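You operate a simulated robot arm through the tools that you are given. There is no shell and no other tool.

Carry out the task below with a simulated robot arm. There is one attempt and no reset: what you move stays moved.

Task
Move the bolt from the loose yellow-banded holder into the fixed one and dot its head.
Fine: screw it all the way down; blue marker, back in its pot; slide the empty holder over to the marking machine. Set down upright: blue marker.

The check looks at the end state, three seconds after you hand in, the way a careful person would. Anything else that was tipped, shoved, dropped, spilled or broken makes it a failure.

Robot
A 6-joint arm with a two-finger gripper, fixed in place. Base frame: the origin is at the foot of the arm, x ahead of it, y to its left, z up; the work surface is at about z = 80. Readings come in cm, degrees, newtons and seconds.
With the tool pointing down near the work surface it reaches from about 10 to 70 cm from the base axis. Its first joint turns from -66.0 to 66.0 degrees. Payload 2.45 kg.
Tool frame: the origin (TCP) lies between the finger pads and is the grasp point; the fingertips stand 3 cm ahead of it; z points along the fingers, y is the line along which they close. Largest opening 10.6 cm; the body of the gripper starts 7.9 cm behind the TCP.
Orientation is that of the tool frame in the base frame, as a unit quaternion [x, y, z, w]. With the fingers straight down and closing along the base's y, the tool's x points along the base's -x, its y along +y and its z along -z.

Tools
- The arm moves only by the tool servo_tool. Its argument "moves" is a list of rows, each an object (a shift or turn left out is 0, a gripper value left out holds the last) with "jaw": the gripper command, from -1 (shut) to 1 (fully open), values between in proportion; "slide": the shift along the base's x, y, z in units of 200 mm (1.0 is 200 mm), a list of three; "rot": the turn, a rotation vector about the base's x, y, z in units of 120 degrees (1.0 is 120 degrees), a list of three. In form: [{"jaw": jaw, "slide": [dx, dy, dz], "rot": [rx, ry, rz]}, ...]. A call has 1 to 20 rows; each row is the pose to reach, as a shift and turn from the pose commanded when the call began. A call with a number of a shift or a turn outside -1 to 1 is refused whole. Each row takes 0.2 s and may step no farther than 5 cm and 8.6 degrees from the row before; otherwise, or with a gripper value out of range, the whole call is refused. A pose out of reach is approached as far as the arm can. The call stops where the force on the tool passes 40 N (or 10 N more than at its start, if that is more) or the arm is blocked; 0.2 s more then pass. The fingers move at their own pace (about 15.3 cm/s each) and stop on an object; they squeeze with about 40 N. The grip force told is the motor's: it shows also when the fingers shut on nothing. Time passes only in rows, and 0.2 s behind the last, so rows that repeat a pose let the fingers close. It gives the time, the measured TCP pose, the force on the tool (base axes), the opening and the grip force at its end, in the units of the frame above (readings bear some noise), with the torque about the TCP (base axes, N m) and any sound that the robot's microphone picked up.
- Cameras (640 x 400 px; columns grow to the right, rows downward): "scene" is fixed at [6.44, 41.61, 140.57]; the picture's right is [-0.71, -0.71, 0.00], its down [-0.39, 0.39, -0.83] and it looks along [0.59, -0.59, -0.55] (base axes); focal length 256 px, centre (320, 200). "wrist" rides on the gripper at [7.6, -0.2, -10.6] in the tool frame; the picture's right is [0.02, 1.00, 0.00], its down [-0.78, 0.02, -0.62] and it looks along [-0.62, 0.01, 0.78] (tool axes); focal length 247 px, centre (320, 200). There is no depth. A picture from a camera that has moved, and an enlarged one, comes with that camera's place and axes in the base frame and with its lens.
- get_image(camera): a new picture of that camera. It takes no simulated time.
- enlarge(camera, box): a new picture of the part [left, top, right, bottom] of that camera's present view, enlarged. It takes no simulated time.
- sign_off(): hands the job in; it is judged then, once.

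Nothing tells you positions but the pictures and the camera data. Unless the task says otherwise, let go and move clear before handing in.

The tools are called after "Call:" by a JSON object that holds its "api" and its "payload". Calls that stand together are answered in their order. servo_tool: Moves the arm, as the interface text tells. Its arguments: {"type":"object","properties":{"moves":{"type":"array","items":{"type":"object","properties":{"jaw":{"type":"number"},"slide":{"type":"array","items":{"type":"number"}},"rot":{"type":"array","items":{"type":"number"}}}}}},"required":["moves"]} The other tools are called the same way: get_image (camera) takes a picture; enlarge (camera, box) takes an enlarged picture of a part of a camera's view; sign_off () hands the job in.

At the start:

```text
clock: 0.0
tool_pos: [30.91, -2.03, 125.03]
tcp_rot: [-0.001, 1.0, 0.0, 0.001]
ft_force: [0.2, -0.6, 0.3]
moment: [0.02, 0.02, 0.01]
width: 10.61
finger_force: 0.0
```

scene: 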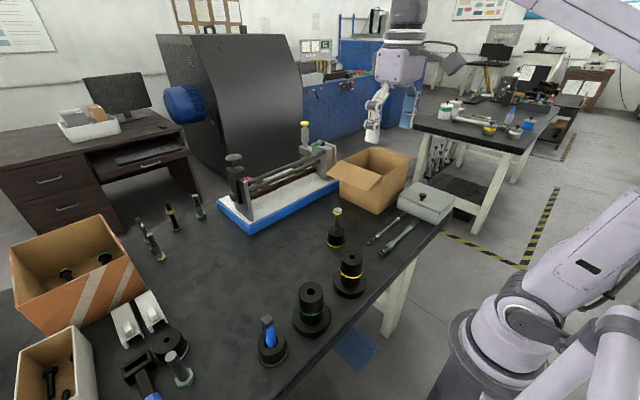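
wrist: 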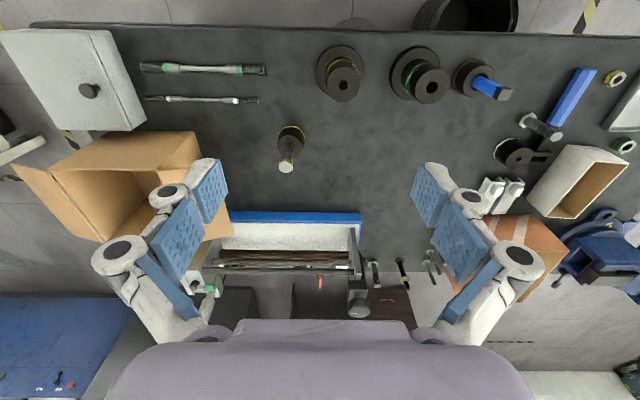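

I see a bench with a small holder carrying a yellow-topped bolt, two fixed-looking stepped holders (yellow- and green-banded), a blue marker in a pot, and a white/blue machine. I'll look closer at each before moving.

Call:
{"api": "enlarge", "payload": {"camera": "scene", "box": [240, 190, 460, 380]}}

Call:
{"api": "enlarge", "payload": {"camera": "scene", "box": [200, 110, 360, 250]}}

Call:
{"api": "enlarge", "payload": {"camera": "scene", "box": [0, 180, 220, 400]}}

Call:
{"api": "enlarge", "payload": {"camera": "wrist", "box": [250, 30, 530, 200]}}

Call:
{"api": "enlarge", "payload": {"camera": "wrist", "box": [180, 200, 480, 330]}}

```text
2.11 times, centred on (350, 285) of scene
camera zoom: at [6.44, 41.61, 140.57], right [-0.71, -0.71, 0.0], down [-0.39, 0.39, -0.83], along [0.59, -0.59, -0.55], focal length 538 px, centre (257, 21)
```

zoom: 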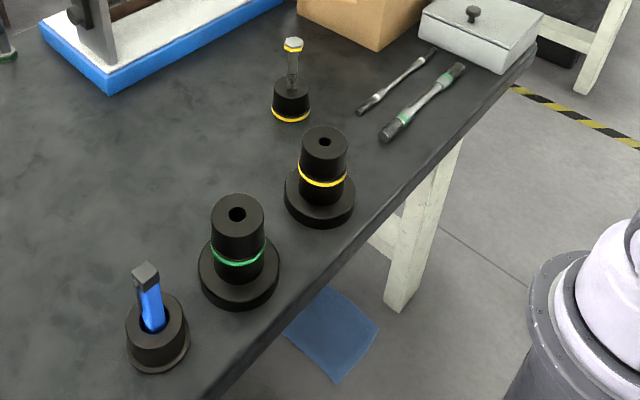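

```text
2.86 times, centred on (280, 180) of scene
camera zoom: at [6.44, 41.61, 140.57], right [-0.71, -0.71, 0.0], down [-0.39, 0.39, -0.83], along [0.59, -0.59, -0.55], focal length 731 px, centre (434, 257)
```

zoom: 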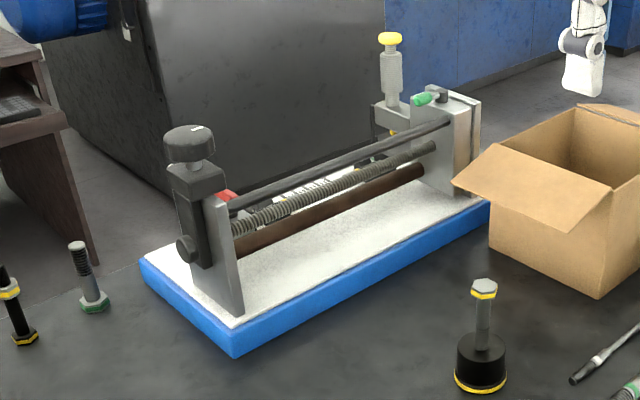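

```text
1.82 times, centred on (110, 290) of scene
camera zoom: at [6.44, 41.61, 140.57], right [-0.71, -0.71, 0.0], down [-0.39, 0.39, -0.83], along [0.59, -0.59, -0.55], focal length 465 px, centre (702, 36)
```

zoom: 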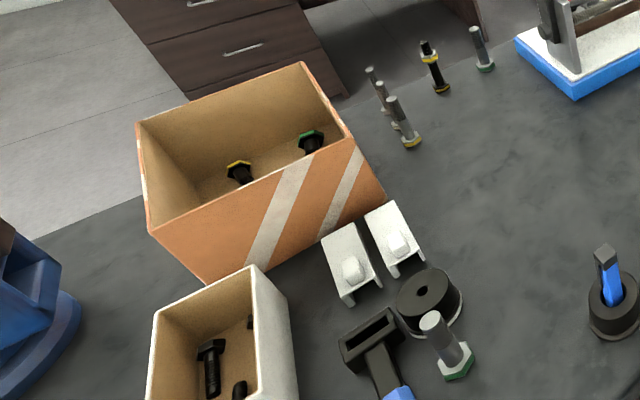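

```text
2.29 times, centred on (390, 115) of wrist
camera zoom: at [23.41, -2.16, 135.56], right [-0.02, 1.0, 0.0], down [0.78, 0.02, 0.62], along [0.62, 0.01, -0.78], focal length 564 px, centre (160, 394)
```

zoom: 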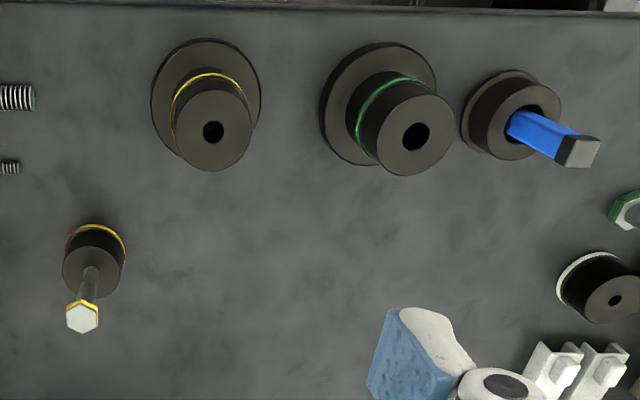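

```text
2.13 times, centred on (330, 265) of wrist
camera zoom: at [23.41, -2.16, 135.56], right [-0.02, 1.0, 0.0], down [0.78, 0.02, 0.62], along [0.62, 0.01, -0.78], focal length 527 px, centre (299, 61)
```

zoom: 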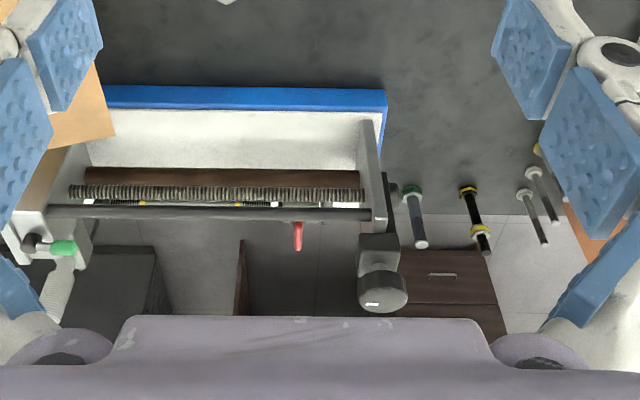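

The small yellow-ringed holder with the bolt looks to be at about (48, -8), and the larger stepped yellow holder at about (33.5, 2). I'll check the rest of the bench to work out which object is the marking machine.

Call:
{"api": "enlarge", "payload": {"camera": "wrist", "box": [460, 50, 640, 300]}}

Call:
{"api": "enlarge", "payload": {"camera": "scene", "box": [0, 60, 220, 260]}}

Call:
{"api": "enlarge", "payload": {"camera": "scene", "box": [320, 130, 470, 260]}}

Call:
{"api": "enlarge", "payload": {"camera": "wrist", "box": [0, 20, 280, 250]}}

```text
1.60 times, centred on (550, 175) of wrist
camera zoom: at [23.41, -2.16, 135.56], right [-0.02, 1.0, 0.0], down [0.78, 0.02, 0.62], along [0.62, 0.01, -0.78], focal length 395 px, centre (-48, 240)
```

zoom: 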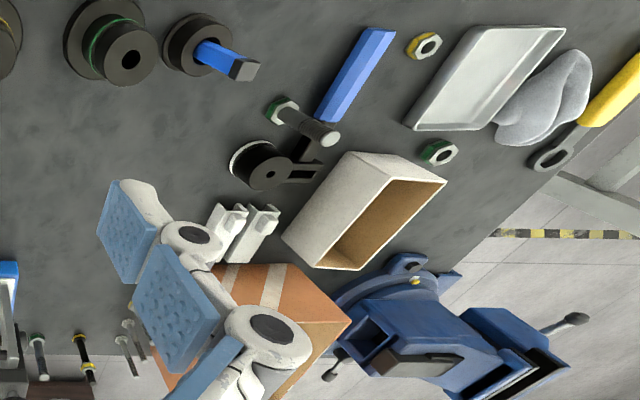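

```text
2.00 times, centred on (110, 160) of scene
camera zoom: at [6.44, 41.61, 140.57], right [-0.71, -0.71, 0.0], down [-0.39, 0.39, -0.83], along [0.59, -0.59, -0.55], focal length 511 px, centre (740, 280)
```

zoom: 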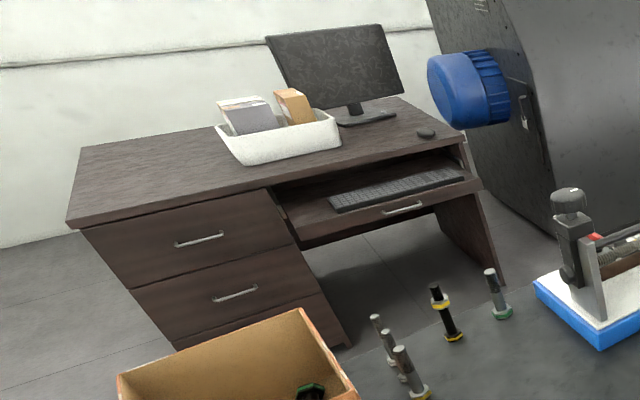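

```text
3.08 times, centred on (395, 195) of scene
camera zoom: at [6.44, 41.61, 140.57], right [-0.71, -0.71, 0.0], down [-0.39, 0.39, -0.83], along [0.59, -0.59, -0.55], focal length 787 px, centre (89, 215)
```

zoom: 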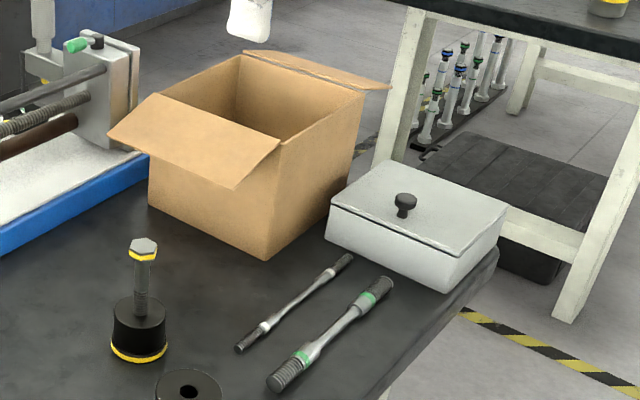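

```text
1.74 times, centred on (140, 135) of wrist
camera zoom: at [23.41, -2.16, 135.56], right [-0.02, 1.0, 0.0], down [0.78, 0.02, 0.62], along [0.62, 0.01, -0.78], focal length 430 px, centre (633, 313)
```

zoom: 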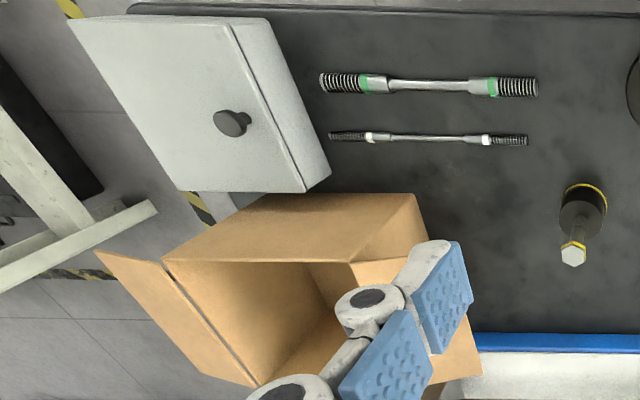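

The blue-based machine with rails and a white bed, front edge at about x=72, is the bench marking machine. The bolt and loose holder are at about (48.3, -8.2), and I'll move the wrist camera closer to measure them.

Call:
{"api": "servo_tool", "payload": {"moves": [{"jaw": 1, "slide": [0.13, -0.06, -0.12]}, {"slide": [0.26, -0.12, -0.24]}, {"slide": [0.39, -0.18, -0.37]}, {"slide": [0.52, -0.24, -0.5]}, {"slide": [0.655, -0.2985, -0.65]}, {"slide": [0.655, -0.2985, -0.65]}]}}

Call:
{"api": "get_image", "payload": {"camera": "wrist"}}

Call:
{"api": "get_image", "payload": {"camera": "scene"}}

```text
clock: 1.4
tool_pos: [44.18, -7.97, 111.9]
tcp_rot: [0.0, 1.0, 0.0, 0.0]
ft_force: [0.1, -0.5, -0.2]
moment: [0.0, 0.0, 0.0]
width: 10.61
finger_force: 0.1
```

```text
taken
camera wrist: at [36.62, -8.14, 122.58], right [-0.02, 1.0, 0.0], down [0.78, 0.02, 0.62], along [0.62, 0.01, -0.78], focal length 247 px, centre (320, 200)
```

wrist: 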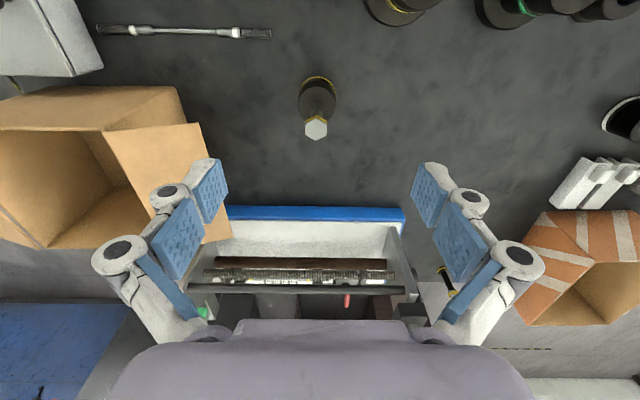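

```text
taken
```

scene: 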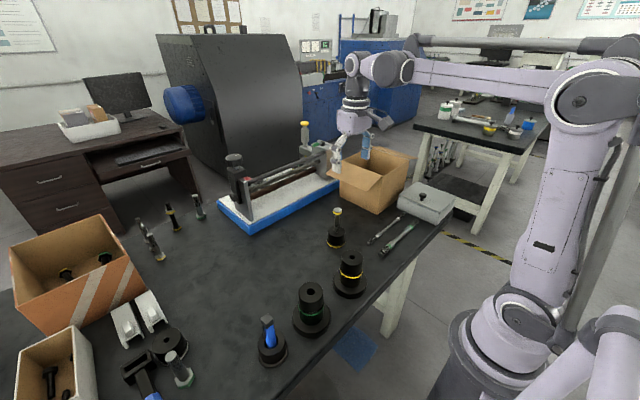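

The bolt stands upright in the small holder just ahead of the gripper. I'll enlarge the wrist view to measure the head, its flats, and the holder.

Call:
{"api": "enlarge", "payload": {"camera": "wrist", "box": [270, 60, 370, 150]}}

Call:
{"api": "enlarge", "payload": {"camera": "scene", "box": [300, 195, 380, 255]}}

```text
4.44 times, centred on (320, 105) of wrist
camera zoom: at [36.62, -8.14, 122.58], right [-0.02, 1.0, 0.0], down [0.78, 0.02, 0.62], along [0.62, 0.01, -0.78], focal length 1098 px, centre (320, 622)
```

zoom: 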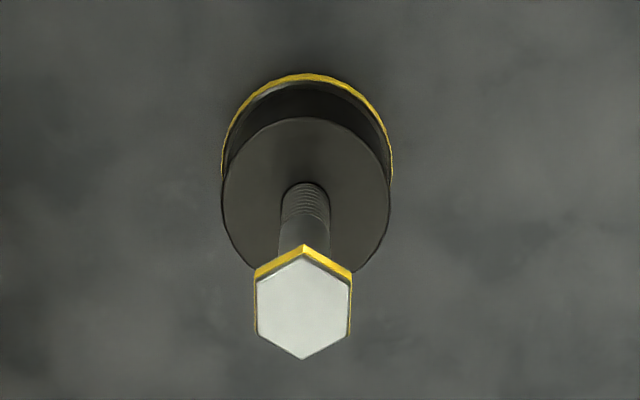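

```text
6.67 times, centred on (340, 225) of scene
camera zoom: at [6.45, 41.61, 140.57], right [-0.71, -0.71, 0.0], down [-0.39, 0.39, -0.83], along [0.59, -0.59, -0.55], focal length 1705 px, centre (187, 33)
```

zoom: 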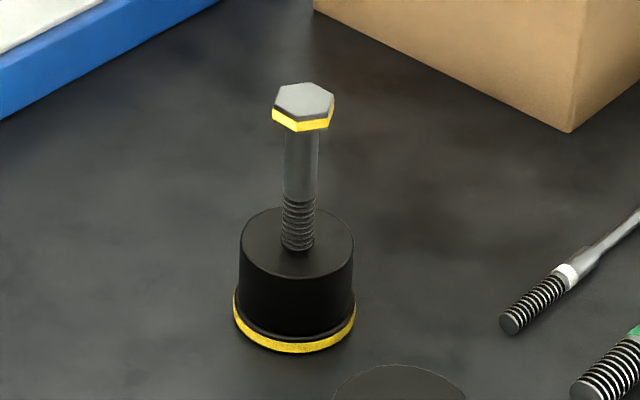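

The bolt head has its flats facing ±y, so the present closing direction fits; the head top is near z=93.9 and the holder top near z=85.3. I'll hover just above the head and re-measure.

Call:
{"api": "servo_tool", "payload": {"moves": [{"jaw": 1, "slide": [0.07, -0.004, -0.18]}, {"slide": [0.14, -0.008, -0.36]}, {"slide": [0.215, -0.0125, -0.55]}, {"slide": [0.215, -0.0125, -0.55]}]}}

Call:
{"api": "get_image", "payload": {"camera": "wrist"}}

Call:
{"api": "enlarge", "payload": {"camera": "scene", "box": [280, 160, 400, 260]}}

```text
clock: 2.4
tool_pos: [48.15, -8.34, 100.77]
tcp_rot: [0.0, 1.0, -0.001, 0.0]
ft_force: [-0.6, -0.5, -0.2]
moment: [0.01, -0.02, 0.03]
width: 10.61
finger_force: 0.1
```

```text
taken
camera wrist: at [40.7, -8.45, 111.46], right [-0.02, 1.0, 0.0], down [0.78, 0.02, 0.62], along [0.62, 0.01, -0.78], focal length 247 px, centre (320, 200)
```

wrist: 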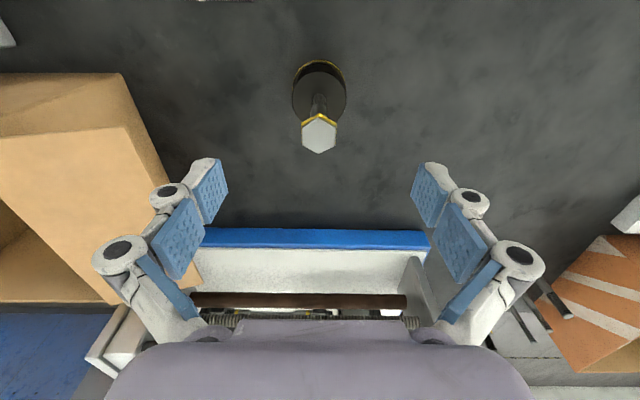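

```text
4.00 times, centred on (340, 210) of scene
camera zoom: at [6.44, 41.61, 140.57], right [-0.71, -0.71, 0.0], down [-0.39, 0.39, -0.83], along [0.59, -0.59, -0.55], focal length 1023 px, centre (240, 160)
```

zoom: 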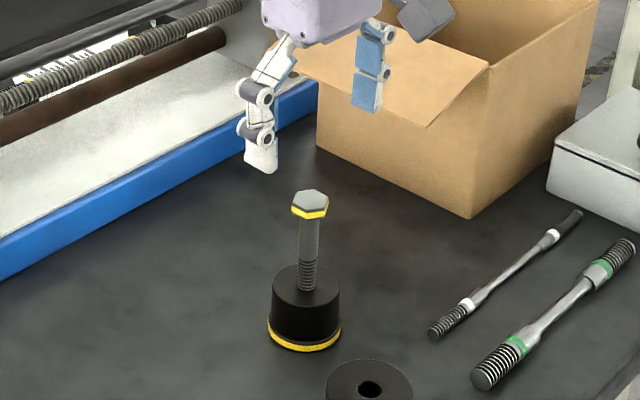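

The head projects almost exactly where the tool axis should meet it, so alignment is close. I'll take a zoom for the last few millimetres.

Call:
{"api": "enlarge", "payload": {"camera": "wrist", "box": [270, 50, 370, 170]}}

```text
3.33 times, centred on (320, 110) of wrist
camera zoom: at [40.7, -8.45, 111.46], right [-0.02, 1.0, 0.0], down [0.78, 0.02, 0.62], along [0.62, 0.01, -0.78], focal length 823 px, centre (320, 500)
```

zoom: 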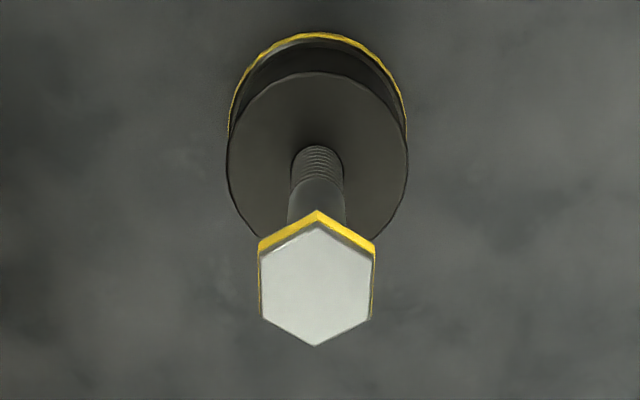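

Head centre is about 1 mm off in y and x. I'll correct, descend so the pads straddle the head, and close.

Call:
{"api": "servo_tool", "payload": {"moves": [{"jaw": 1, "slide": [0.005, -0.006, -0.15]}, {"slide": [0.005, -0.006, -0.325]}, {"slide": [0.005, -0.006, -0.325]}, {"jaw": -1, "slide": [0.005, -0.006, -0.325]}, {"jaw": -1, "slide": [0.005, -0.006, -0.325]}, {"jaw": -1, "slide": [0.005, -0.006, -0.325]}, {"jaw": -1, "slide": [0.005, -0.006, -0.325]}]}}

Call:
{"api": "get_image", "payload": {"camera": "wrist"}}

Call:
{"api": "enlarge", "payload": {"camera": "scene", "box": [280, 160, 400, 260]}}

```text
clock: 4.0
tool_pos: [48.54, -8.42, 94.26]
tcp_rot: [0.0, 1.0, -0.001, 0.001]
ft_force: [0.8, 3.9, 9.5]
moment: [0.09, -0.03, -0.05]
width: 2.46
finger_force: 39.7
```

```text
taken
camera wrist: at [40.91, -8.57, 104.96], right [-0.02, 1.0, 0.0], down [0.78, 0.02, 0.62], along [0.62, 0.01, -0.78], focal length 247 px, centre (320, 200)
```

wrist: 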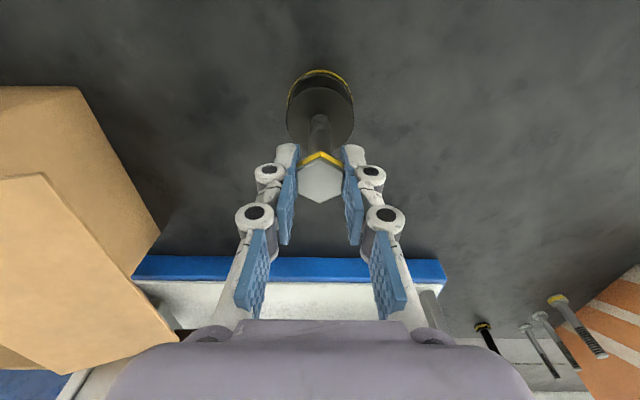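

```text
4.00 times, centred on (340, 210) of scene
camera zoom: at [6.43, 41.62, 140.56], right [-0.71, -0.71, 0.0], down [-0.39, 0.39, -0.83], along [0.59, -0.59, -0.55], focal length 1023 px, centre (240, 160)
```

zoom: 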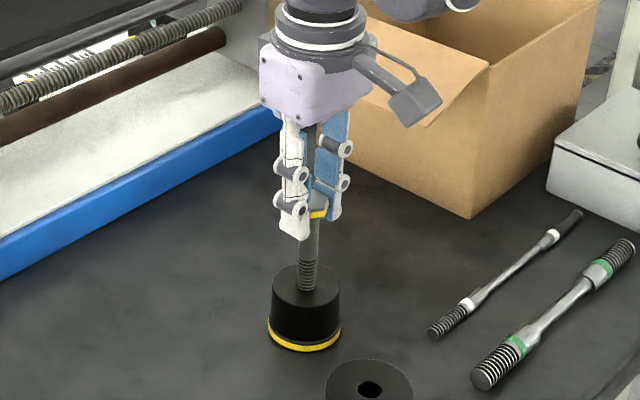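

The fingers have closed on the hex flats (2.46 cm). I'll try lifting 1 cm to see whether the bolt pulls free or is threaded in the holder.

Call:
{"api": "servo_tool", "payload": {"moves": [{"jaw": -1, "slide": [0, 0, 0.01]}, {"slide": [0, 0, 0.025]}, {"slide": [0, 0, 0.05]}, {"slide": [0, 0, 0.05]}]}}

Call:
{"api": "enlarge", "payload": {"camera": "scene", "box": [280, 160, 400, 260]}}

```text
clock: 5.0
tool_pos: [48.39, -8.31, 95.36]
tcp_rot: [0.0, 1.0, 0.0, 0.001]
ft_force: [-0.7, -0.1, -10.0]
moment: [0.02, 0.03, 0.01]
width: 2.46
finger_force: 39.4
```

```text
4.00 times, centred on (340, 210) of scene
camera zoom: at [6.46, 41.61, 140.57], right [-0.71, -0.71, 0.0], down [-0.39, 0.39, -0.83], along [0.59, -0.59, -0.55], focal length 1023 px, centre (240, 160)
```

zoom: 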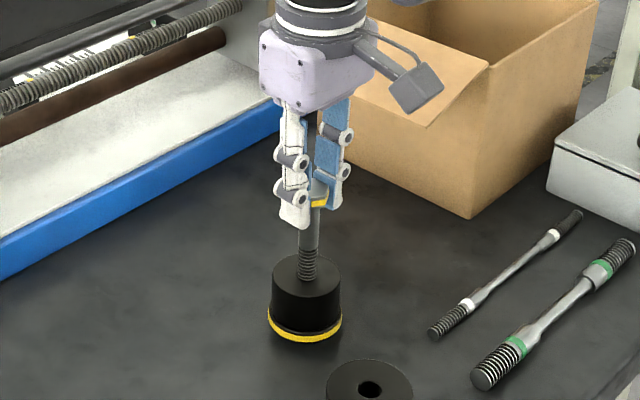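

The holder came up with the bolt, so the bolt is threaded in (about 1 kg total). I'll set it back down and test unscrewing it counter-clockwise.

Call:
{"api": "servo_tool", "payload": {"moves": [{"jaw": -1, "slide": [0, 0, -0.02]}, {"slide": [0, 0, -0.04]}, {"slide": [0, 0, -0.049]}, {"slide": [0, 0, -0.049]}]}}

Call:
{"api": "servo_tool", "payload": {"moves": [{"jaw": -1, "rot": [0, 0, 0.03]}, {"rot": [0, 0, 0.07]}, {"rot": [0, 0, 0.14]}, {"rot": [0, 0, 0.2]}, {"rot": [0, 0, 0.25]}, {"rot": [0, 0, 0.25]}]}}

Call:
{"api": "enlarge", "payload": {"camera": "scene", "box": [280, 160, 400, 260]}}

Call:
{"api": "get_image", "payload": {"camera": "wrist"}}

```text
clock: 6.0
tool_pos: [48.48, -8.36, 94.5]
tcp_rot: [0.0, 1.0, -0.001, 0.001]
ft_force: [0.1, -0.2, -9.5]
moment: [0.03, 0.03, 0.01]
width: 2.48
finger_force: 39.5
```

```text
clock: 7.4
tool_pos: [48.44, -8.34, 94.54]
tcp_rot: [-0.259, 0.966, 0.0, 0.001]
ft_force: [0.4, -0.2, -10.5]
moment: [0.01, -0.01, 0.02]
width: 2.44
finger_force: 39.9
```

```text
4.00 times, centred on (340, 210) of scene
camera zoom: at [6.46, 41.61, 140.57], right [-0.71, -0.71, 0.0], down [-0.39, 0.39, -0.83], along [0.59, -0.59, -0.55], focal length 1023 px, centre (240, 160)
```

zoom: 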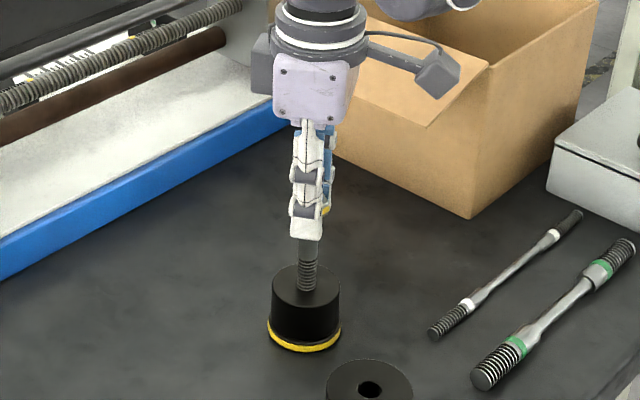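

```text
taken
camera wrist: at [41.98, -12.32, 105.07], right [-0.52, 0.85, 0.0], down [0.67, 0.41, 0.62], along [0.53, 0.32, -0.78], focal length 247 px, centre (320, 200)
```

wrist: 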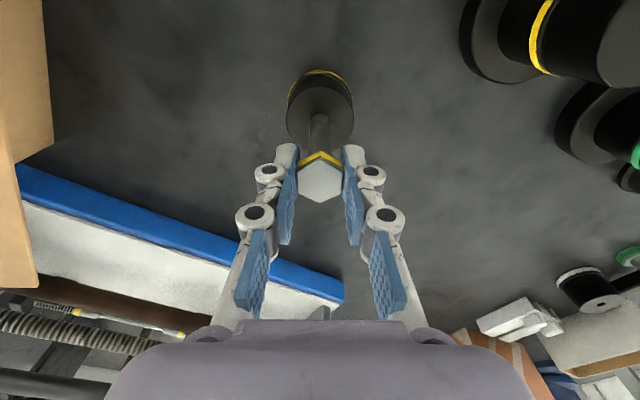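

The reading of -10 N shows the holder is still hanging on the bolt. I'll press it lightly onto the bench first so that friction holds the base.

Call:
{"api": "servo_tool", "payload": {"moves": [{"jaw": -1, "slide": [0, 0, -0.003]}, {"slide": [0, 0, -0.006]}, {"slide": [0, 0, -0.006]}]}}

```text
clock: 8.2
tool_pos: [48.44, -8.35, 94.32]
tcp_rot: [-0.259, 0.966, 0.0, 0.001]
ft_force: [-1.4, 1.9, -0.8]
moment: [0.06, 0.01, 0.01]
width: 2.44
finger_force: 39.8
```

Call:
{"api": "servo_tool", "payload": {"moves": [{"jaw": -1, "slide": [0, 0, -0.002]}, {"slide": [0, 0, -0.004]}, {"slide": [0, 0, -0.004]}]}}

```text
clock: 9.0
tool_pos: [48.48, -8.3, 94.29]
tcp_rot: [-0.258, 0.966, 0.0, 0.001]
ft_force: [0.3, 1.5, 26.2]
moment: [0.06, 0.03, -0.08]
width: 2.46
finger_force: 40.1
```

Call:
{"api": "servo_tool", "payload": {"moves": [{"jaw": -1, "rot": [0, 0, 0.04]}, {"rot": [0, 0, 0.08]}, {"rot": [0, 0, 0.12]}, {"rot": [0, 0, 0.16]}, {"rot": [0, 0, 0.2]}, {"rot": [0, 0, 0.25]}]}}

Call:
{"api": "enlarge", "payload": {"camera": "scene", "box": [280, 160, 400, 260]}}

Call:
{"api": "enlarge", "payload": {"camera": "wrist", "box": [240, 40, 400, 220]}}

```text
clock: 10.4
tool_pos: [48.43, -8.41, 94.21]
tcp_rot: [-0.5, 0.866, 0.0, 0.001]
ft_force: [6.3, -3.4, 30.6]
moment: [-0.04, -0.17, -0.14]
width: 2.48
finger_force: 40.1
```

```text
4.00 times, centred on (340, 210) of scene
camera zoom: at [6.41, 41.61, 140.57], right [-0.71, -0.71, 0.0], down [-0.39, 0.39, -0.83], along [0.59, -0.59, -0.55], focal length 1023 px, centre (240, 160)
```

zoom: 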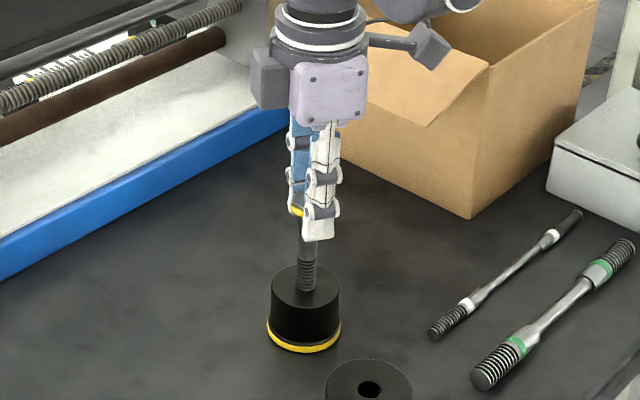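

```text
2.22 times, centred on (320, 130) of wrist
camera zoom: at [44.86, -15.07, 104.93], right [-0.88, 0.48, 0.0], down [0.37, 0.69, 0.62], along [0.3, 0.55, -0.78], focal length 549 px, centre (320, 356)
```

zoom: 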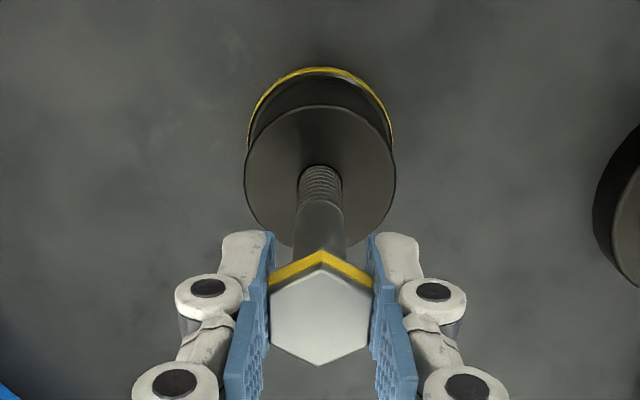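

Call:
{"api": "servo_tool", "payload": {"moves": [{"jaw": -1, "rot": [0, 0, 0.05]}, {"rot": [0, 0, 0.1]}, {"rot": [0, 0, 0.15]}, {"rot": [0, 0, 0.2]}, {"rot": [0, 0, 0.25]}, {"rot": [0, 0, 0.25]}]}}

Call:
{"api": "enlarge", "payload": {"camera": "wrist", "box": [240, 40, 400, 220]}}

```text
clock: 11.8
tool_pos: [48.59, -8.35, 94.34]
tcp_rot: [0.708, -0.707, -0.001, -0.001]
ft_force: [7.3, -4.8, 30.3]
moment: [-0.09, -0.14, -0.08]
width: 2.44
finger_force: 40.2
```

```text
2.22 times, centred on (320, 130) of wrist
camera zoom: at [48.79, -16.01, 104.92], right [-1.0, -0.02, 0.0], down [-0.02, 0.78, 0.62], along [-0.01, 0.62, -0.78], focal length 549 px, centre (320, 356)
```

zoom: 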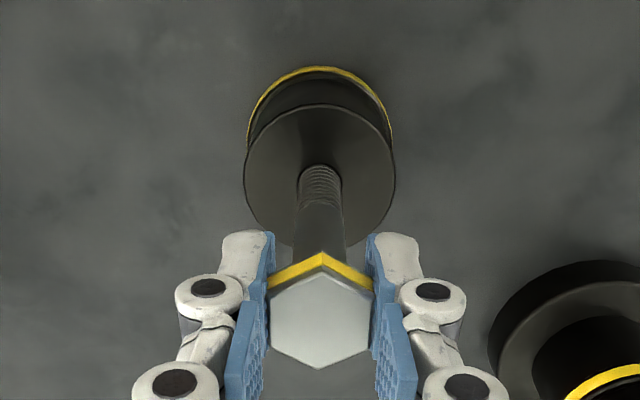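

Call:
{"api": "servo_tool", "payload": {"moves": [{"jaw": -1, "rot": [0, 0, 0.06]}, {"rot": [0, 0, 0.12]}, {"rot": [0, 0, 0.18]}, {"rot": [0, 0, 0.24]}, {"rot": [0, 0, 0.3]}, {"rot": [0, 0, 0.36]}, {"rot": [0, 0, 0.42]}, {"rot": [0, 0, 0.48]}, {"rot": [0, 0, 0.54]}, {"rot": [0, 0, 0.6]}]}}

Call:
{"api": "enlarge", "payload": {"camera": "wrist", "box": [240, 40, 400, 220]}}

Call:
{"api": "enlarge", "payload": {"camera": "scene", "box": [280, 160, 400, 260]}}

```text
clock: 14.0
tool_pos: [48.54, -8.5, 94.19]
tcp_rot: [0.988, -0.156, 0.001, 0.0]
ft_force: [1.4, -5.0, 28.0]
moment: [-0.06, 0.05, -0.1]
width: 2.44
finger_force: 39.9
```

```text
2.22 times, centred on (320, 130) of wrist
camera zoom: at [55.96, -10.63, 104.95], right [-0.29, -0.96, 0.0], down [-0.75, 0.23, 0.62], along [-0.59, 0.18, -0.78], focal length 549 px, centre (320, 356)
```

zoom: 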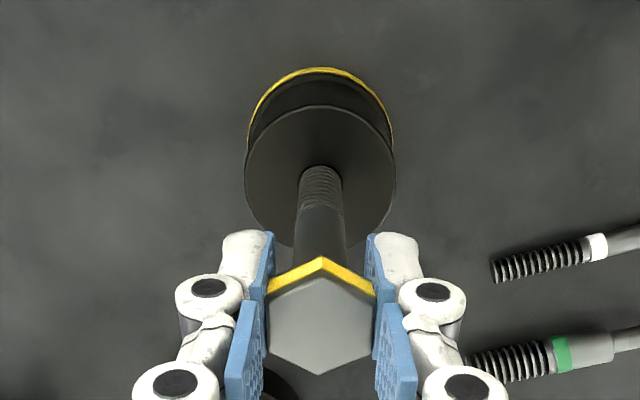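

```text
4.00 times, centred on (340, 210) of scene
camera zoom: at [6.41, 41.6, 140.57], right [-0.71, -0.71, 0.0], down [-0.39, 0.39, -0.83], along [0.59, -0.59, -0.55], focal length 1023 px, centre (240, 160)
```

zoom: 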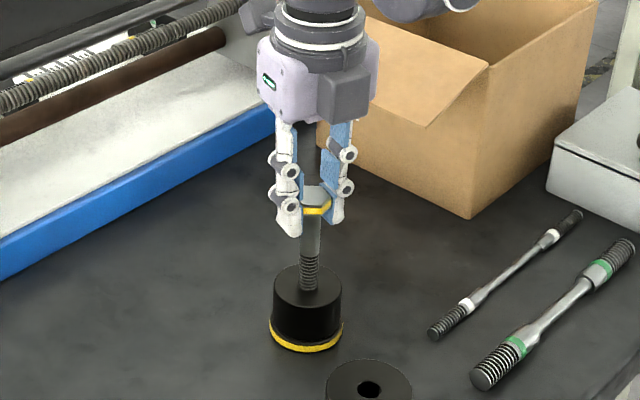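

The head seems to be creeping up in the grip, so it is probably unscrewing. I'll turn further over a longer angle to confirm and get the pitch.

Call:
{"api": "servo_tool", "payload": {"moves": [{"jaw": -1, "rot": [0, 0, 0.065]}, {"rot": [0, 0, 0.13]}, {"rot": [0, 0, 0.195]}, {"rot": [0, 0, 0.26]}, {"rot": [0, 0, 0.325]}, {"rot": [0, 0, 0.39]}, {"rot": [0, 0, 0.455]}, {"rot": [0, 0, 0.52]}, {"rot": [0, 0, 0.585]}, {"rot": [0, 0, 0.65]}, {"rot": [0, 0, 0.715]}, {"rot": [0, 0, 0.78]}, {"rot": [0, 0, 0.845]}, {"rot": [0, 0, 0.91]}, {"rot": [0, 0, 0.98]}]}}

Call:
{"api": "enlarge", "payload": {"camera": "wrist", "box": [240, 40, 400, 220]}}

Call:
{"api": "enlarge", "payload": {"camera": "scene", "box": [300, 195, 380, 255]}}

```text
clock: 17.2
tool_pos: [11.28, 13.32, 93.25]
tcp_rot: [0.879, 0.467, 0.045, 0.082]
ft_force: [1.5, -0.3, -9.5]
moment: [-0.06, 0.26, 0.0]
width: 2.46
finger_force: 40.1
out of reach, approached as far as the arm can: row 1, 2, 3, 4, 5, 6, 7, 8, 9, 10, 11, 12, 13, 14, 15
```

```text
2.22 times, centred on (320, 130) of wrist
camera zoom: at [13.89, 20.85, 103.65], right [0.83, -0.53, 0.19], down [-0.52, -0.59, 0.61], along [-0.22, -0.6, -0.77], focal length 549 px, centre (320, 356)
```

zoom: 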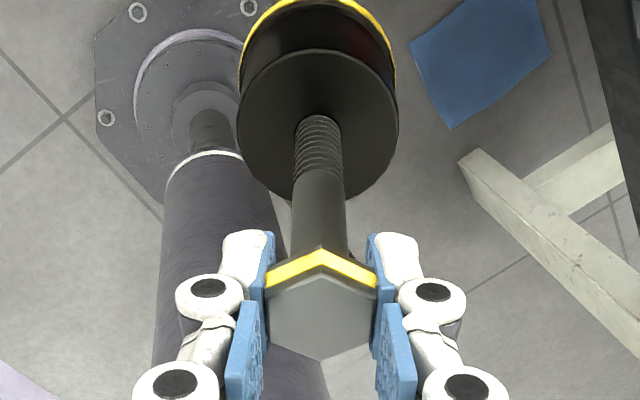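

```text
6.67 times, centred on (340, 225) of scene
camera zoom: at [6.45, 41.61, 140.56], right [-0.71, -0.71, 0.0], down [-0.39, 0.39, -0.83], along [0.59, -0.59, -0.55], focal length 1705 px, centre (187, 33)
```

zoom: 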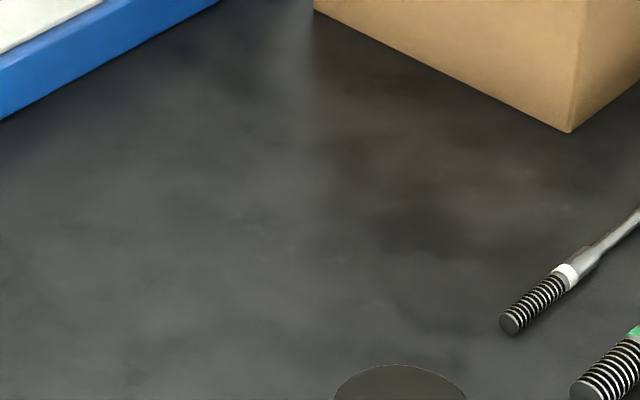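

The arm hit its wrist limit and swung to a different pose near the base, carrying the bolt and holder. I must check at once whether anything was disturbed.

Call:
{"api": "get_image", "payload": {"camera": "scene"}}

Call:
{"api": "get_image", "payload": {"camera": "wrist"}}

Call:
{"api": "enlarge", "payload": {"camera": "scene", "box": [240, 190, 460, 380]}}

```text
taken
```

scene: 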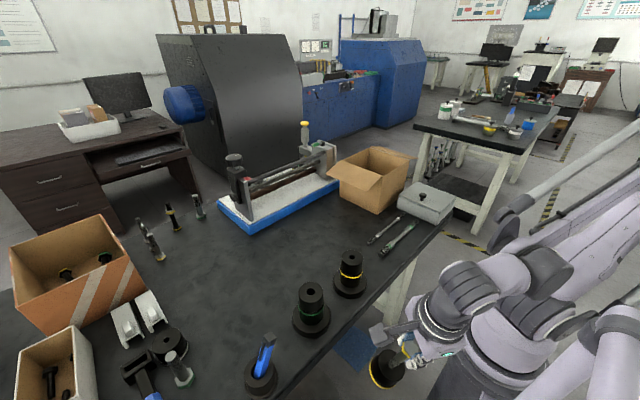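

```text
taken
camera wrist: at [13.89, 20.85, 103.65], right [0.83, -0.53, 0.19], down [-0.52, -0.59, 0.61], along [-0.22, -0.6, -0.77], focal length 247 px, centre (320, 200)
```

wrist: 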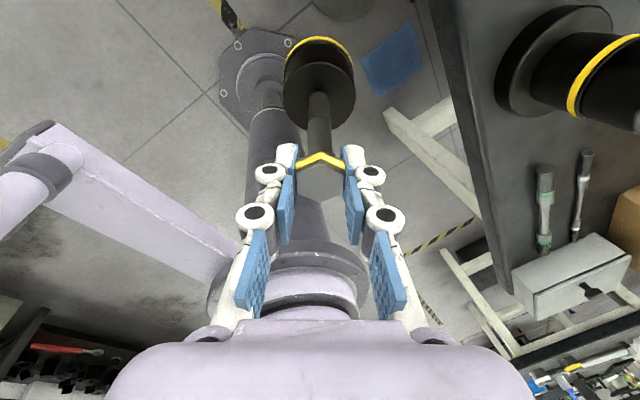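

```text
2.11 times, centred on (350, 285) of scene
camera zoom: at [6.45, 41.61, 140.56], right [-0.71, -0.71, 0.0], down [-0.39, 0.39, -0.83], along [0.59, -0.59, -0.55], focal length 538 px, centre (257, 21)
```

zoom: 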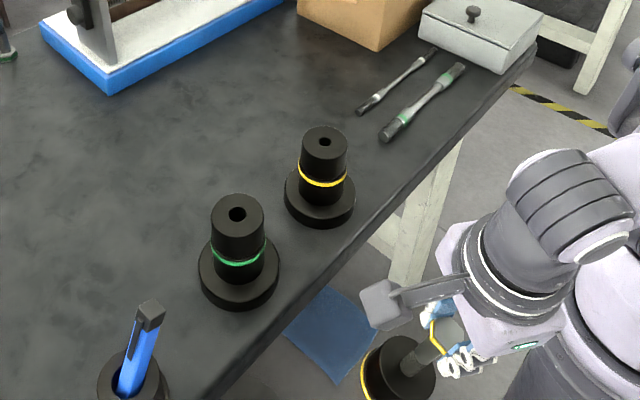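

The marker pot was shoved toward the bench edge, so I'll need to put it back later (originally near (34, 29)). First I'll check how the arm responds from this pose with a small upward move.

Call:
{"api": "servo_tool", "payload": {"moves": [{"jaw": -1, "slide": [0, 0, 0.05]}]}}

Call:
{"api": "enlarge", "payload": {"camera": "scene", "box": [200, 300, 340, 400]}}

Call:
{"api": "enlarge", "payload": {"camera": "scene", "box": [340, 240, 540, 400]}}

```text
clock: 17.6
tool_pos: [11.24, 13.33, 94.71]
tcp_rot: [0.88, 0.466, 0.045, 0.082]
ft_force: [-0.4, -0.7, -9.5]
moment: [-0.06, 0.25, 0.02]
width: 2.45
finger_force: 40.0
```

```text
4.00 times, centred on (270, 350) of scene
camera zoom: at [6.45, 41.61, 140.56], right [-0.71, -0.71, 0.0], down [-0.39, 0.39, -0.83], along [0.59, -0.59, -0.55], focal length 1023 px, centre (520, -400)
```

zoom: 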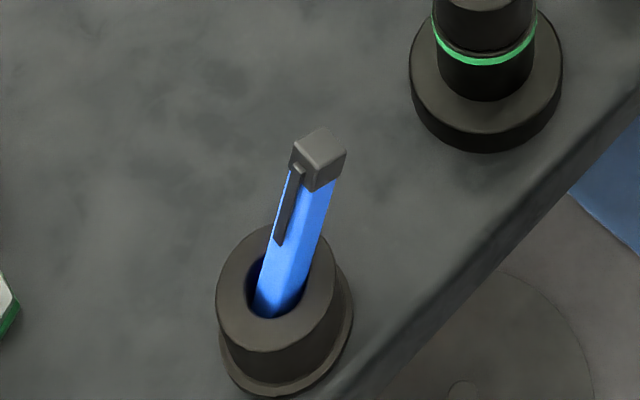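

```text
2.50 times, centred on (440, 320) of scene
camera zoom: at [6.45, 41.61, 140.56], right [-0.71, -0.71, 0.0], down [-0.39, 0.39, -0.83], along [0.59, -0.59, -0.55], focal length 639 px, centre (20, -100)
```

zoom: 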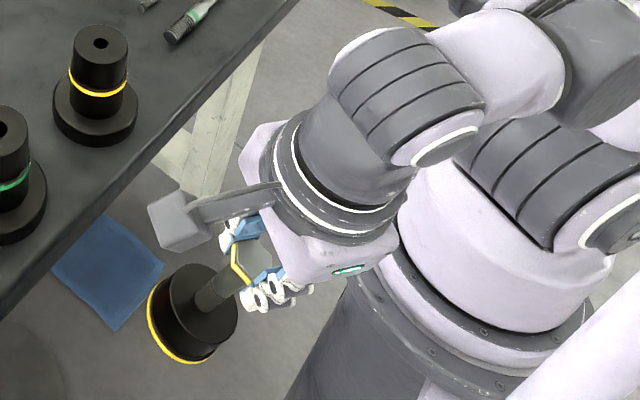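

The commanded pose was reset to where the arm actually is, so relative moves are sane again. I'll raise straight up in small steps before returning over the bench.

Call:
{"api": "servo_tool", "payload": {"moves": [{"jaw": -1, "slide": [0, 0, 0.15]}, {"slide": [0, 0, 0.3]}, {"slide": [0, 0, 0.45]}, {"slide": [0, 0, 0.45]}]}}

```text
clock: 18.6
tool_pos: [11.24, 13.13, 104.36]
tcp_rot: [0.88, 0.466, 0.045, 0.082]
ft_force: [0.2, -0.1, -9.9]
moment: [-0.07, 0.28, 0.01]
width: 2.42
finger_force: 40.5
```

Call:
{"api": "servo_tool", "payload": {"moves": [{"jaw": -1, "slide": [0, 0, 0.15], "rot": [0.016, 0.025, 0]}, {"slide": [0, 0, 0.3], "rot": [0.033, 0.05, 0]}, {"slide": [0, 0, 0.45], "rot": [0.0492, 0.0747, 0]}, {"slide": [0, 0, 0.6], "rot": [0.0492, 0.0747, 0]}, {"slide": [0, 0, 0.6], "rot": [0.0492, 0.0747, 0]}]}}

Call:
{"api": "get_image", "payload": {"camera": "scene"}}

```text
clock: 19.8
tool_pos: [7.4, 14.84, 117.08]
tcp_rot: [0.884, 0.468, 0.001, 0.001]
ft_force: [0.2, 0.5, -10.6]
moment: [-0.16, 0.06, -0.01]
width: 2.45
finger_force: 40.3
out of reach, approached as far as the arm can: row 1, 2, 3, 4, 5
```

```text
taken
```

scene: 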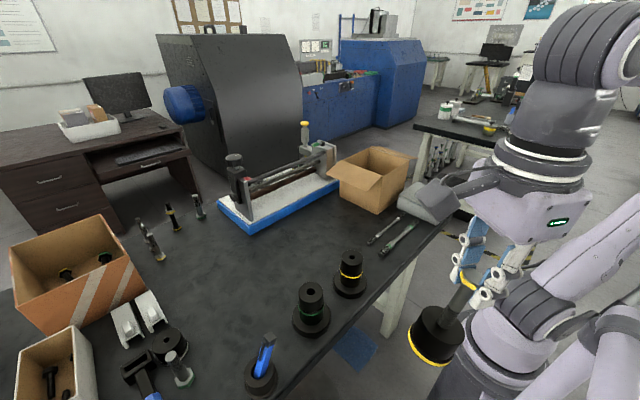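

The tool is now level and raised, but the wrist is at its limit. I'll turn the wrist back about vertical to free the joint before moving outward.

Call:
{"api": "servo_tool", "payload": {"moves": [{"jaw": -1, "rot": [0, 0, -0.06]}, {"rot": [0, 0, -0.12]}, {"rot": [0, 0, -0.18]}, {"rot": [0, 0, -0.24]}, {"rot": [0, 0, -0.3]}, {"rot": [0, 0, -0.36]}, {"rot": [0, 0, -0.42]}, {"rot": [0, 0, -0.48]}, {"rot": [0, 0, -0.5]}, {"rot": [0, 0, -0.5]}]}}

```text
clock: 22.0
tool_pos: [7.26, 14.7, 116.78]
tcp_rot: [0.999, -0.036, 0.0, -0.001]
ft_force: [-0.2, 1.4, -10.4]
moment: [0.01, 0.17, -0.01]
width: 2.41
finger_force: 40.3
```

Call:
{"api": "servo_tool", "payload": {"moves": [{"jaw": -1, "slide": [0.1, -0.055, 0.015], "rot": [0, 0, -0.06]}, {"slide": [0.2, -0.11, 0.03], "rot": [0, 0, -0.12]}, {"slide": [0.3, -0.165, 0.045], "rot": [0, 0, -0.18]}, {"slide": [0.4, -0.22, 0.06], "rot": [0, 0, -0.24]}, {"slide": [0.5, -0.275, 0.075], "rot": [0, 0, -0.3]}, {"slide": [0.6, -0.33, 0.09], "rot": [0, 0, -0.36]}, {"slide": [0.7, -0.385, 0.1], "rot": [0, 0, -0.42]}, {"slide": [0.8, -0.44, 0.1], "rot": [0, 0, -0.48]}, {"slide": [0.9, -0.495, 0.1], "rot": [0, 0, -0.54]}, {"slide": [1.0, -0.55, 0.1], "rot": [0, 0, -0.6]}, {"slide": [1.0, -0.55, 0.1], "rot": [0, 0, -0.6]}]}}

```text
clock: 24.4
tool_pos: [27.2, 3.89, 118.9]
tcp_rot: [0.787, -0.617, 0.001, -0.001]
ft_force: [-0.1, -0.5, -10.0]
moment: [0.18, 0.01, 0.01]
width: 2.44
finger_force: 39.7
```

Call:
{"api": "servo_tool", "payload": {"moves": [{"jaw": -1, "slide": [0.1, -0.06, 0], "rot": [0, 0, -0.07]}, {"slide": [0.2, -0.12, 0], "rot": [0, 0, -0.14]}, {"slide": [0.3, -0.18, 0], "rot": [0, 0, -0.21]}, {"slide": [0.4, -0.24, 0], "rot": [0, 0, -0.28]}, {"slide": [0.5, -0.3, 0], "rot": [0, 0, -0.35]}, {"slide": [0.6, -0.36, 0], "rot": [0, 0, -0.42]}, {"slide": [0.7, -0.42, 0], "rot": [0, 0, -0.49]}, {"slide": [0.8, -0.48, 0], "rot": [0, 0, -0.56]}, {"slide": [0.9, -0.54, 0], "rot": [0, 0, -0.63]}, {"slide": [1.0, -0.6, 0], "rot": [0, 0, -0.7]}, {"slide": [1.0, -0.6, 0], "rot": [0, 0, -0.77]}, {"slide": [1.0, -0.6, 0], "rot": [0, 0, -0.84]}, {"slide": [1.0, -0.6, 0], "rot": [0, 0, -0.91]}, {"slide": [1.0, -0.6, 0], "rot": [0, 0, -0.98]}]}}

Call:
{"api": "get_image", "payload": {"camera": "wrist"}}

Call:
{"api": "get_image", "payload": {"camera": "scene"}}

```text
clock: 27.4
tool_pos: [47.22, -8.13, 118.93]
tcp_rot: [0.12, 0.993, -0.001, 0.0]
ft_force: [-0.7, 0.0, -9.5]
moment: [-0.03, -0.19, 0.04]
width: 2.44
finger_force: 39.8
```

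```text
taken
camera wrist: at [39.91, -6.53, 129.48], right [0.22, 0.98, 0.0], down [0.76, -0.17, 0.62], along [0.61, -0.14, -0.78], focal length 247 px, centre (320, 200)
```

wrist: 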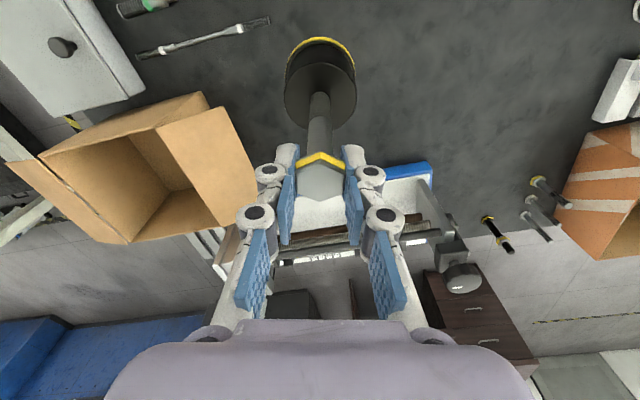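

```text
taken
```

scene: 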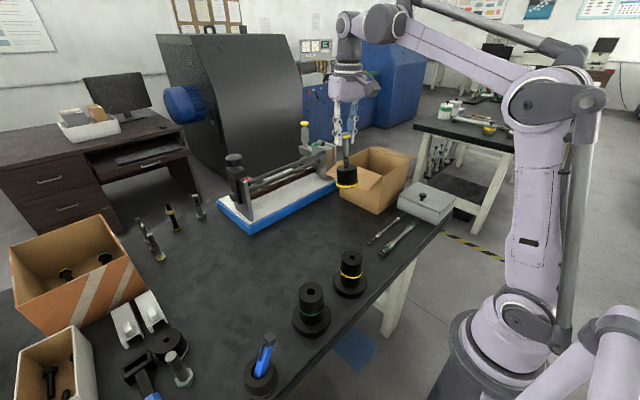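

Call:
{"api": "enlarge", "payload": {"camera": "scene", "box": [300, 100, 400, 200]}}

Call:
{"api": "enlarge", "payload": {"camera": "wrist", "box": [240, 20, 400, 220]}}

```text
4.00 times, centred on (350, 150) of scene
camera zoom: at [6.46, 41.61, 140.57], right [-0.71, -0.71, 0.0], down [-0.39, 0.39, -0.83], along [0.59, -0.59, -0.55], focal length 1023 px, centre (200, 400)
```

zoom: 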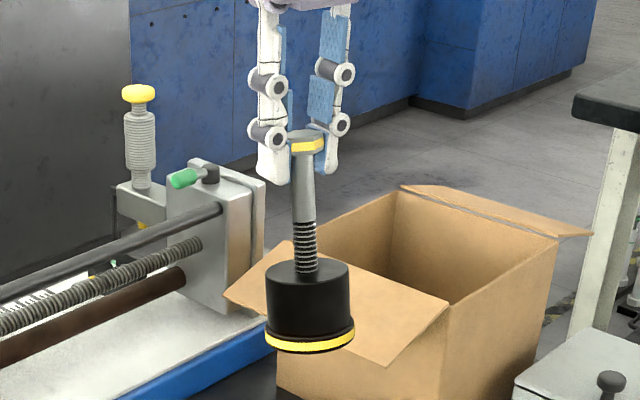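

```text
2.00 times, centred on (320, 120) of wrist
camera zoom: at [39.91, -6.53, 129.48], right [0.22, 0.98, 0.0], down [0.76, -0.17, 0.62], along [0.61, -0.14, -0.78], focal length 494 px, centre (320, 360)
```

zoom: 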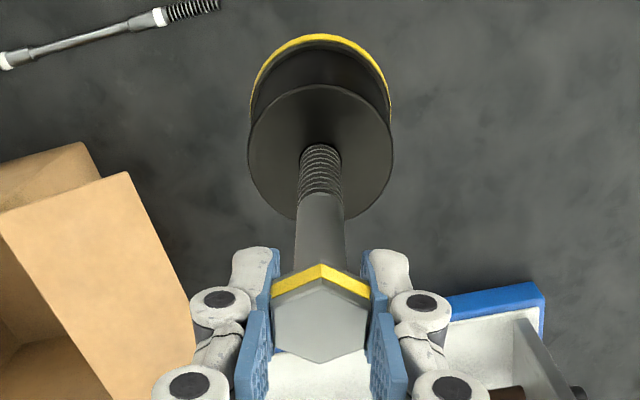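

The thread exposed above the holder has grown, so the press-and-turn does unscrew it. The bolt has tilted about 9° in the grip, so I'll counter-tilt until the moment vanishes, then set the holder down to regrip squarely.

Call:
{"api": "servo_tool", "payload": {"moves": [{"jaw": -1, "slide": [0.01, 0, -0.05], "rot": [-0.009, -0.036, 0]}, {"slide": [0.03, -0.006, -0.2], "rot": [-0.018, -0.0728, 0]}, {"slide": [0.055, -0.0125, -0.4], "rot": [-0.018, -0.0728, 0]}, {"slide": [0.055, -0.0125, -0.6], "rot": [-0.018, -0.0728, 0]}, {"slide": [0.055, -0.0125, -0.8], "rot": [-0.018, -0.0728, 0]}, {"slide": [0.055, -0.0125, -0.8], "rot": [-0.018, -0.0728, 0]}]}}

Call:
{"api": "enlarge", "payload": {"camera": "scene", "box": [280, 140, 400, 240]}}

Call:
{"api": "enlarge", "payload": {"camera": "wrist", "box": [240, 20, 400, 220]}}

```text
clock: 28.8
tool_pos: [48.44, -8.47, 102.8]
tcp_rot: [0.119, 0.99, -0.009, 0.078]
ft_force: [-0.3, -0.1, -10.0]
moment: [0.02, -0.03, 0.01]
width: 2.45
finger_force: 40.5
```

```text
4.00 times, centred on (340, 190) of scene
camera zoom: at [6.46, 41.61, 140.57], right [-0.71, -0.71, 0.0], down [-0.39, 0.39, -0.83], along [0.59, -0.59, -0.55], focal length 1023 px, centre (240, 240)
```

zoom: 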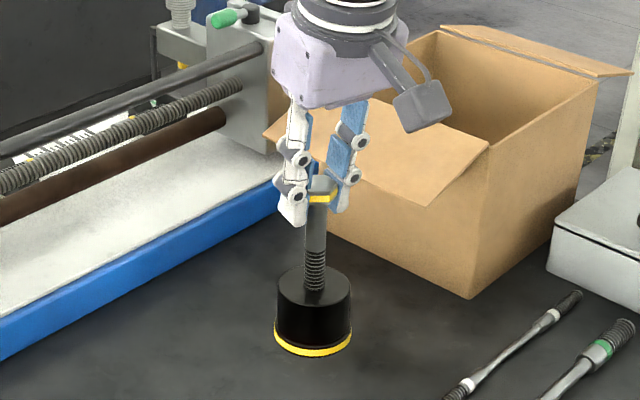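

```text
2.00 times, centred on (320, 120) of wrist
camera zoom: at [39.51, -6.38, 112.04], right [0.22, 0.98, -0.01], down [0.66, -0.14, 0.74], along [0.72, -0.16, -0.68], focal length 494 px, centre (320, 360)
```

zoom: 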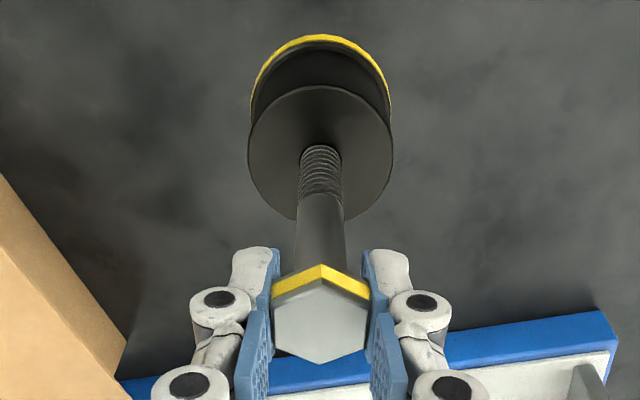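

The moment is now near zero, so the holder hangs vertical. I'll lower toward the bench at its original spot.

Call:
{"api": "servo_tool", "payload": {"moves": [{"jaw": -1, "slide": [0, 0, -0.15]}, {"slide": [0, 0, -0.28]}, {"slide": [0, 0, -0.34]}, {"slide": [0, 0, -0.36]}, {"slide": [0, 0, -0.36]}]}}

```text
clock: 30.0
tool_pos: [48.29, -8.45, 95.45]
tcp_rot: [0.12, 0.99, -0.01, 0.078]
ft_force: [0.6, -0.9, -9.0]
moment: [0.0, -0.02, 0.03]
width: 2.42
finger_force: 40.3
```

Call:
{"api": "servo_tool", "payload": {"moves": [{"jaw": -1, "slide": [0, 0, -0.005]}, {"slide": [0, 0, -0.01]}, {"slide": [0, 0, -0.015]}, {"slide": [0, 0, -0.02]}, {"slide": [0, 0, -0.02]}]}}

```text
clock: 31.2
tool_pos: [48.35, -8.4, 95.11]
tcp_rot: [0.118, 0.99, -0.01, 0.077]
ft_force: [0.0, -0.4, -10.5]
moment: [0.03, -0.03, 0.01]
width: 2.41
finger_force: 39.5
```

Call:
{"api": "servo_tool", "payload": {"moves": [{"jaw": -1, "slide": [0, 0, -0.005]}, {"slide": [0, 0, -0.01]}, {"slide": [0, 0, -0.015]}, {"slide": [0, 0, -0.02]}, {"slide": [0, 0, -0.02]}]}}

```text
clock: 32.4
tool_pos: [48.38, -8.39, 94.79]
tcp_rot: [0.119, 0.99, -0.011, 0.078]
ft_force: [0.0, 0.4, -9.4]
moment: [0.01, 0.04, 0.0]
width: 2.45
finger_force: 39.7
```

Call:
{"api": "servo_tool", "payload": {"moves": [{"jaw": -1, "slide": [0, 0, -0.005]}, {"slide": [0, 0, -0.01]}, {"slide": [0, 0, -0.01]}]}}

```text
clock: 33.2
tool_pos: [48.35, -8.3, 94.6]
tcp_rot: [0.119, 0.99, -0.01, 0.078]
ft_force: [0.5, 0.9, -10.4]
moment: [0.03, -0.01, 0.0]
width: 2.43
finger_force: 40.6
```

Call:
{"api": "servo_tool", "payload": {"moves": [{"jaw": -1, "slide": [0, 0, -0.005]}, {"slide": [0, 0, -0.005]}]}}

Call:
{"api": "enlarge", "payload": {"camera": "scene", "box": [300, 195, 380, 255]}}

```text
clock: 33.8
tool_pos: [48.34, -8.48, 94.58]
tcp_rot: [0.12, 0.99, -0.01, 0.078]
ft_force: [0.0, 0.0, -10.2]
moment: [0.01, -0.01, -0.02]
width: 2.43
finger_force: 40.0
```

```text
6.67 times, centred on (340, 225) of scene
camera zoom: at [6.46, 41.61, 140.57], right [-0.71, -0.71, 0.0], down [-0.39, 0.39, -0.83], along [0.59, -0.59, -0.55], focal length 1705 px, centre (187, 33)
```

zoom: 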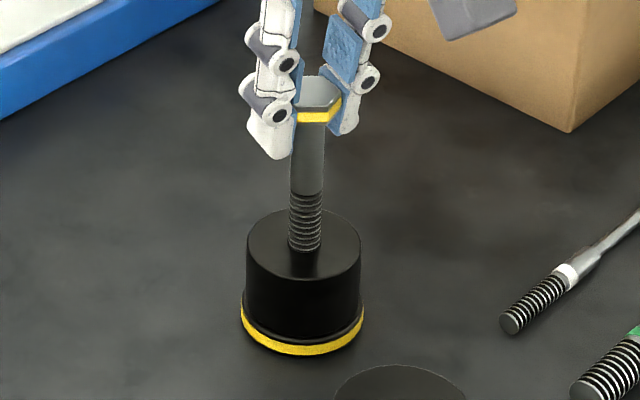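

Call:
{"api": "servo_tool", "payload": {"moves": [{"jaw": -1, "slide": [0, 0, -0.004]}, {"slide": [0, 0, -0.008]}, {"slide": [0, 0, -0.008]}]}}

```text
clock: 34.6
tool_pos: [48.33, -8.51, 94.39]
tcp_rot: [0.12, 0.99, -0.01, 0.079]
ft_force: [-2.5, 0.0, 16.7]
moment: [-0.04, -0.31, -0.02]
width: 2.42
finger_force: 40.3
```

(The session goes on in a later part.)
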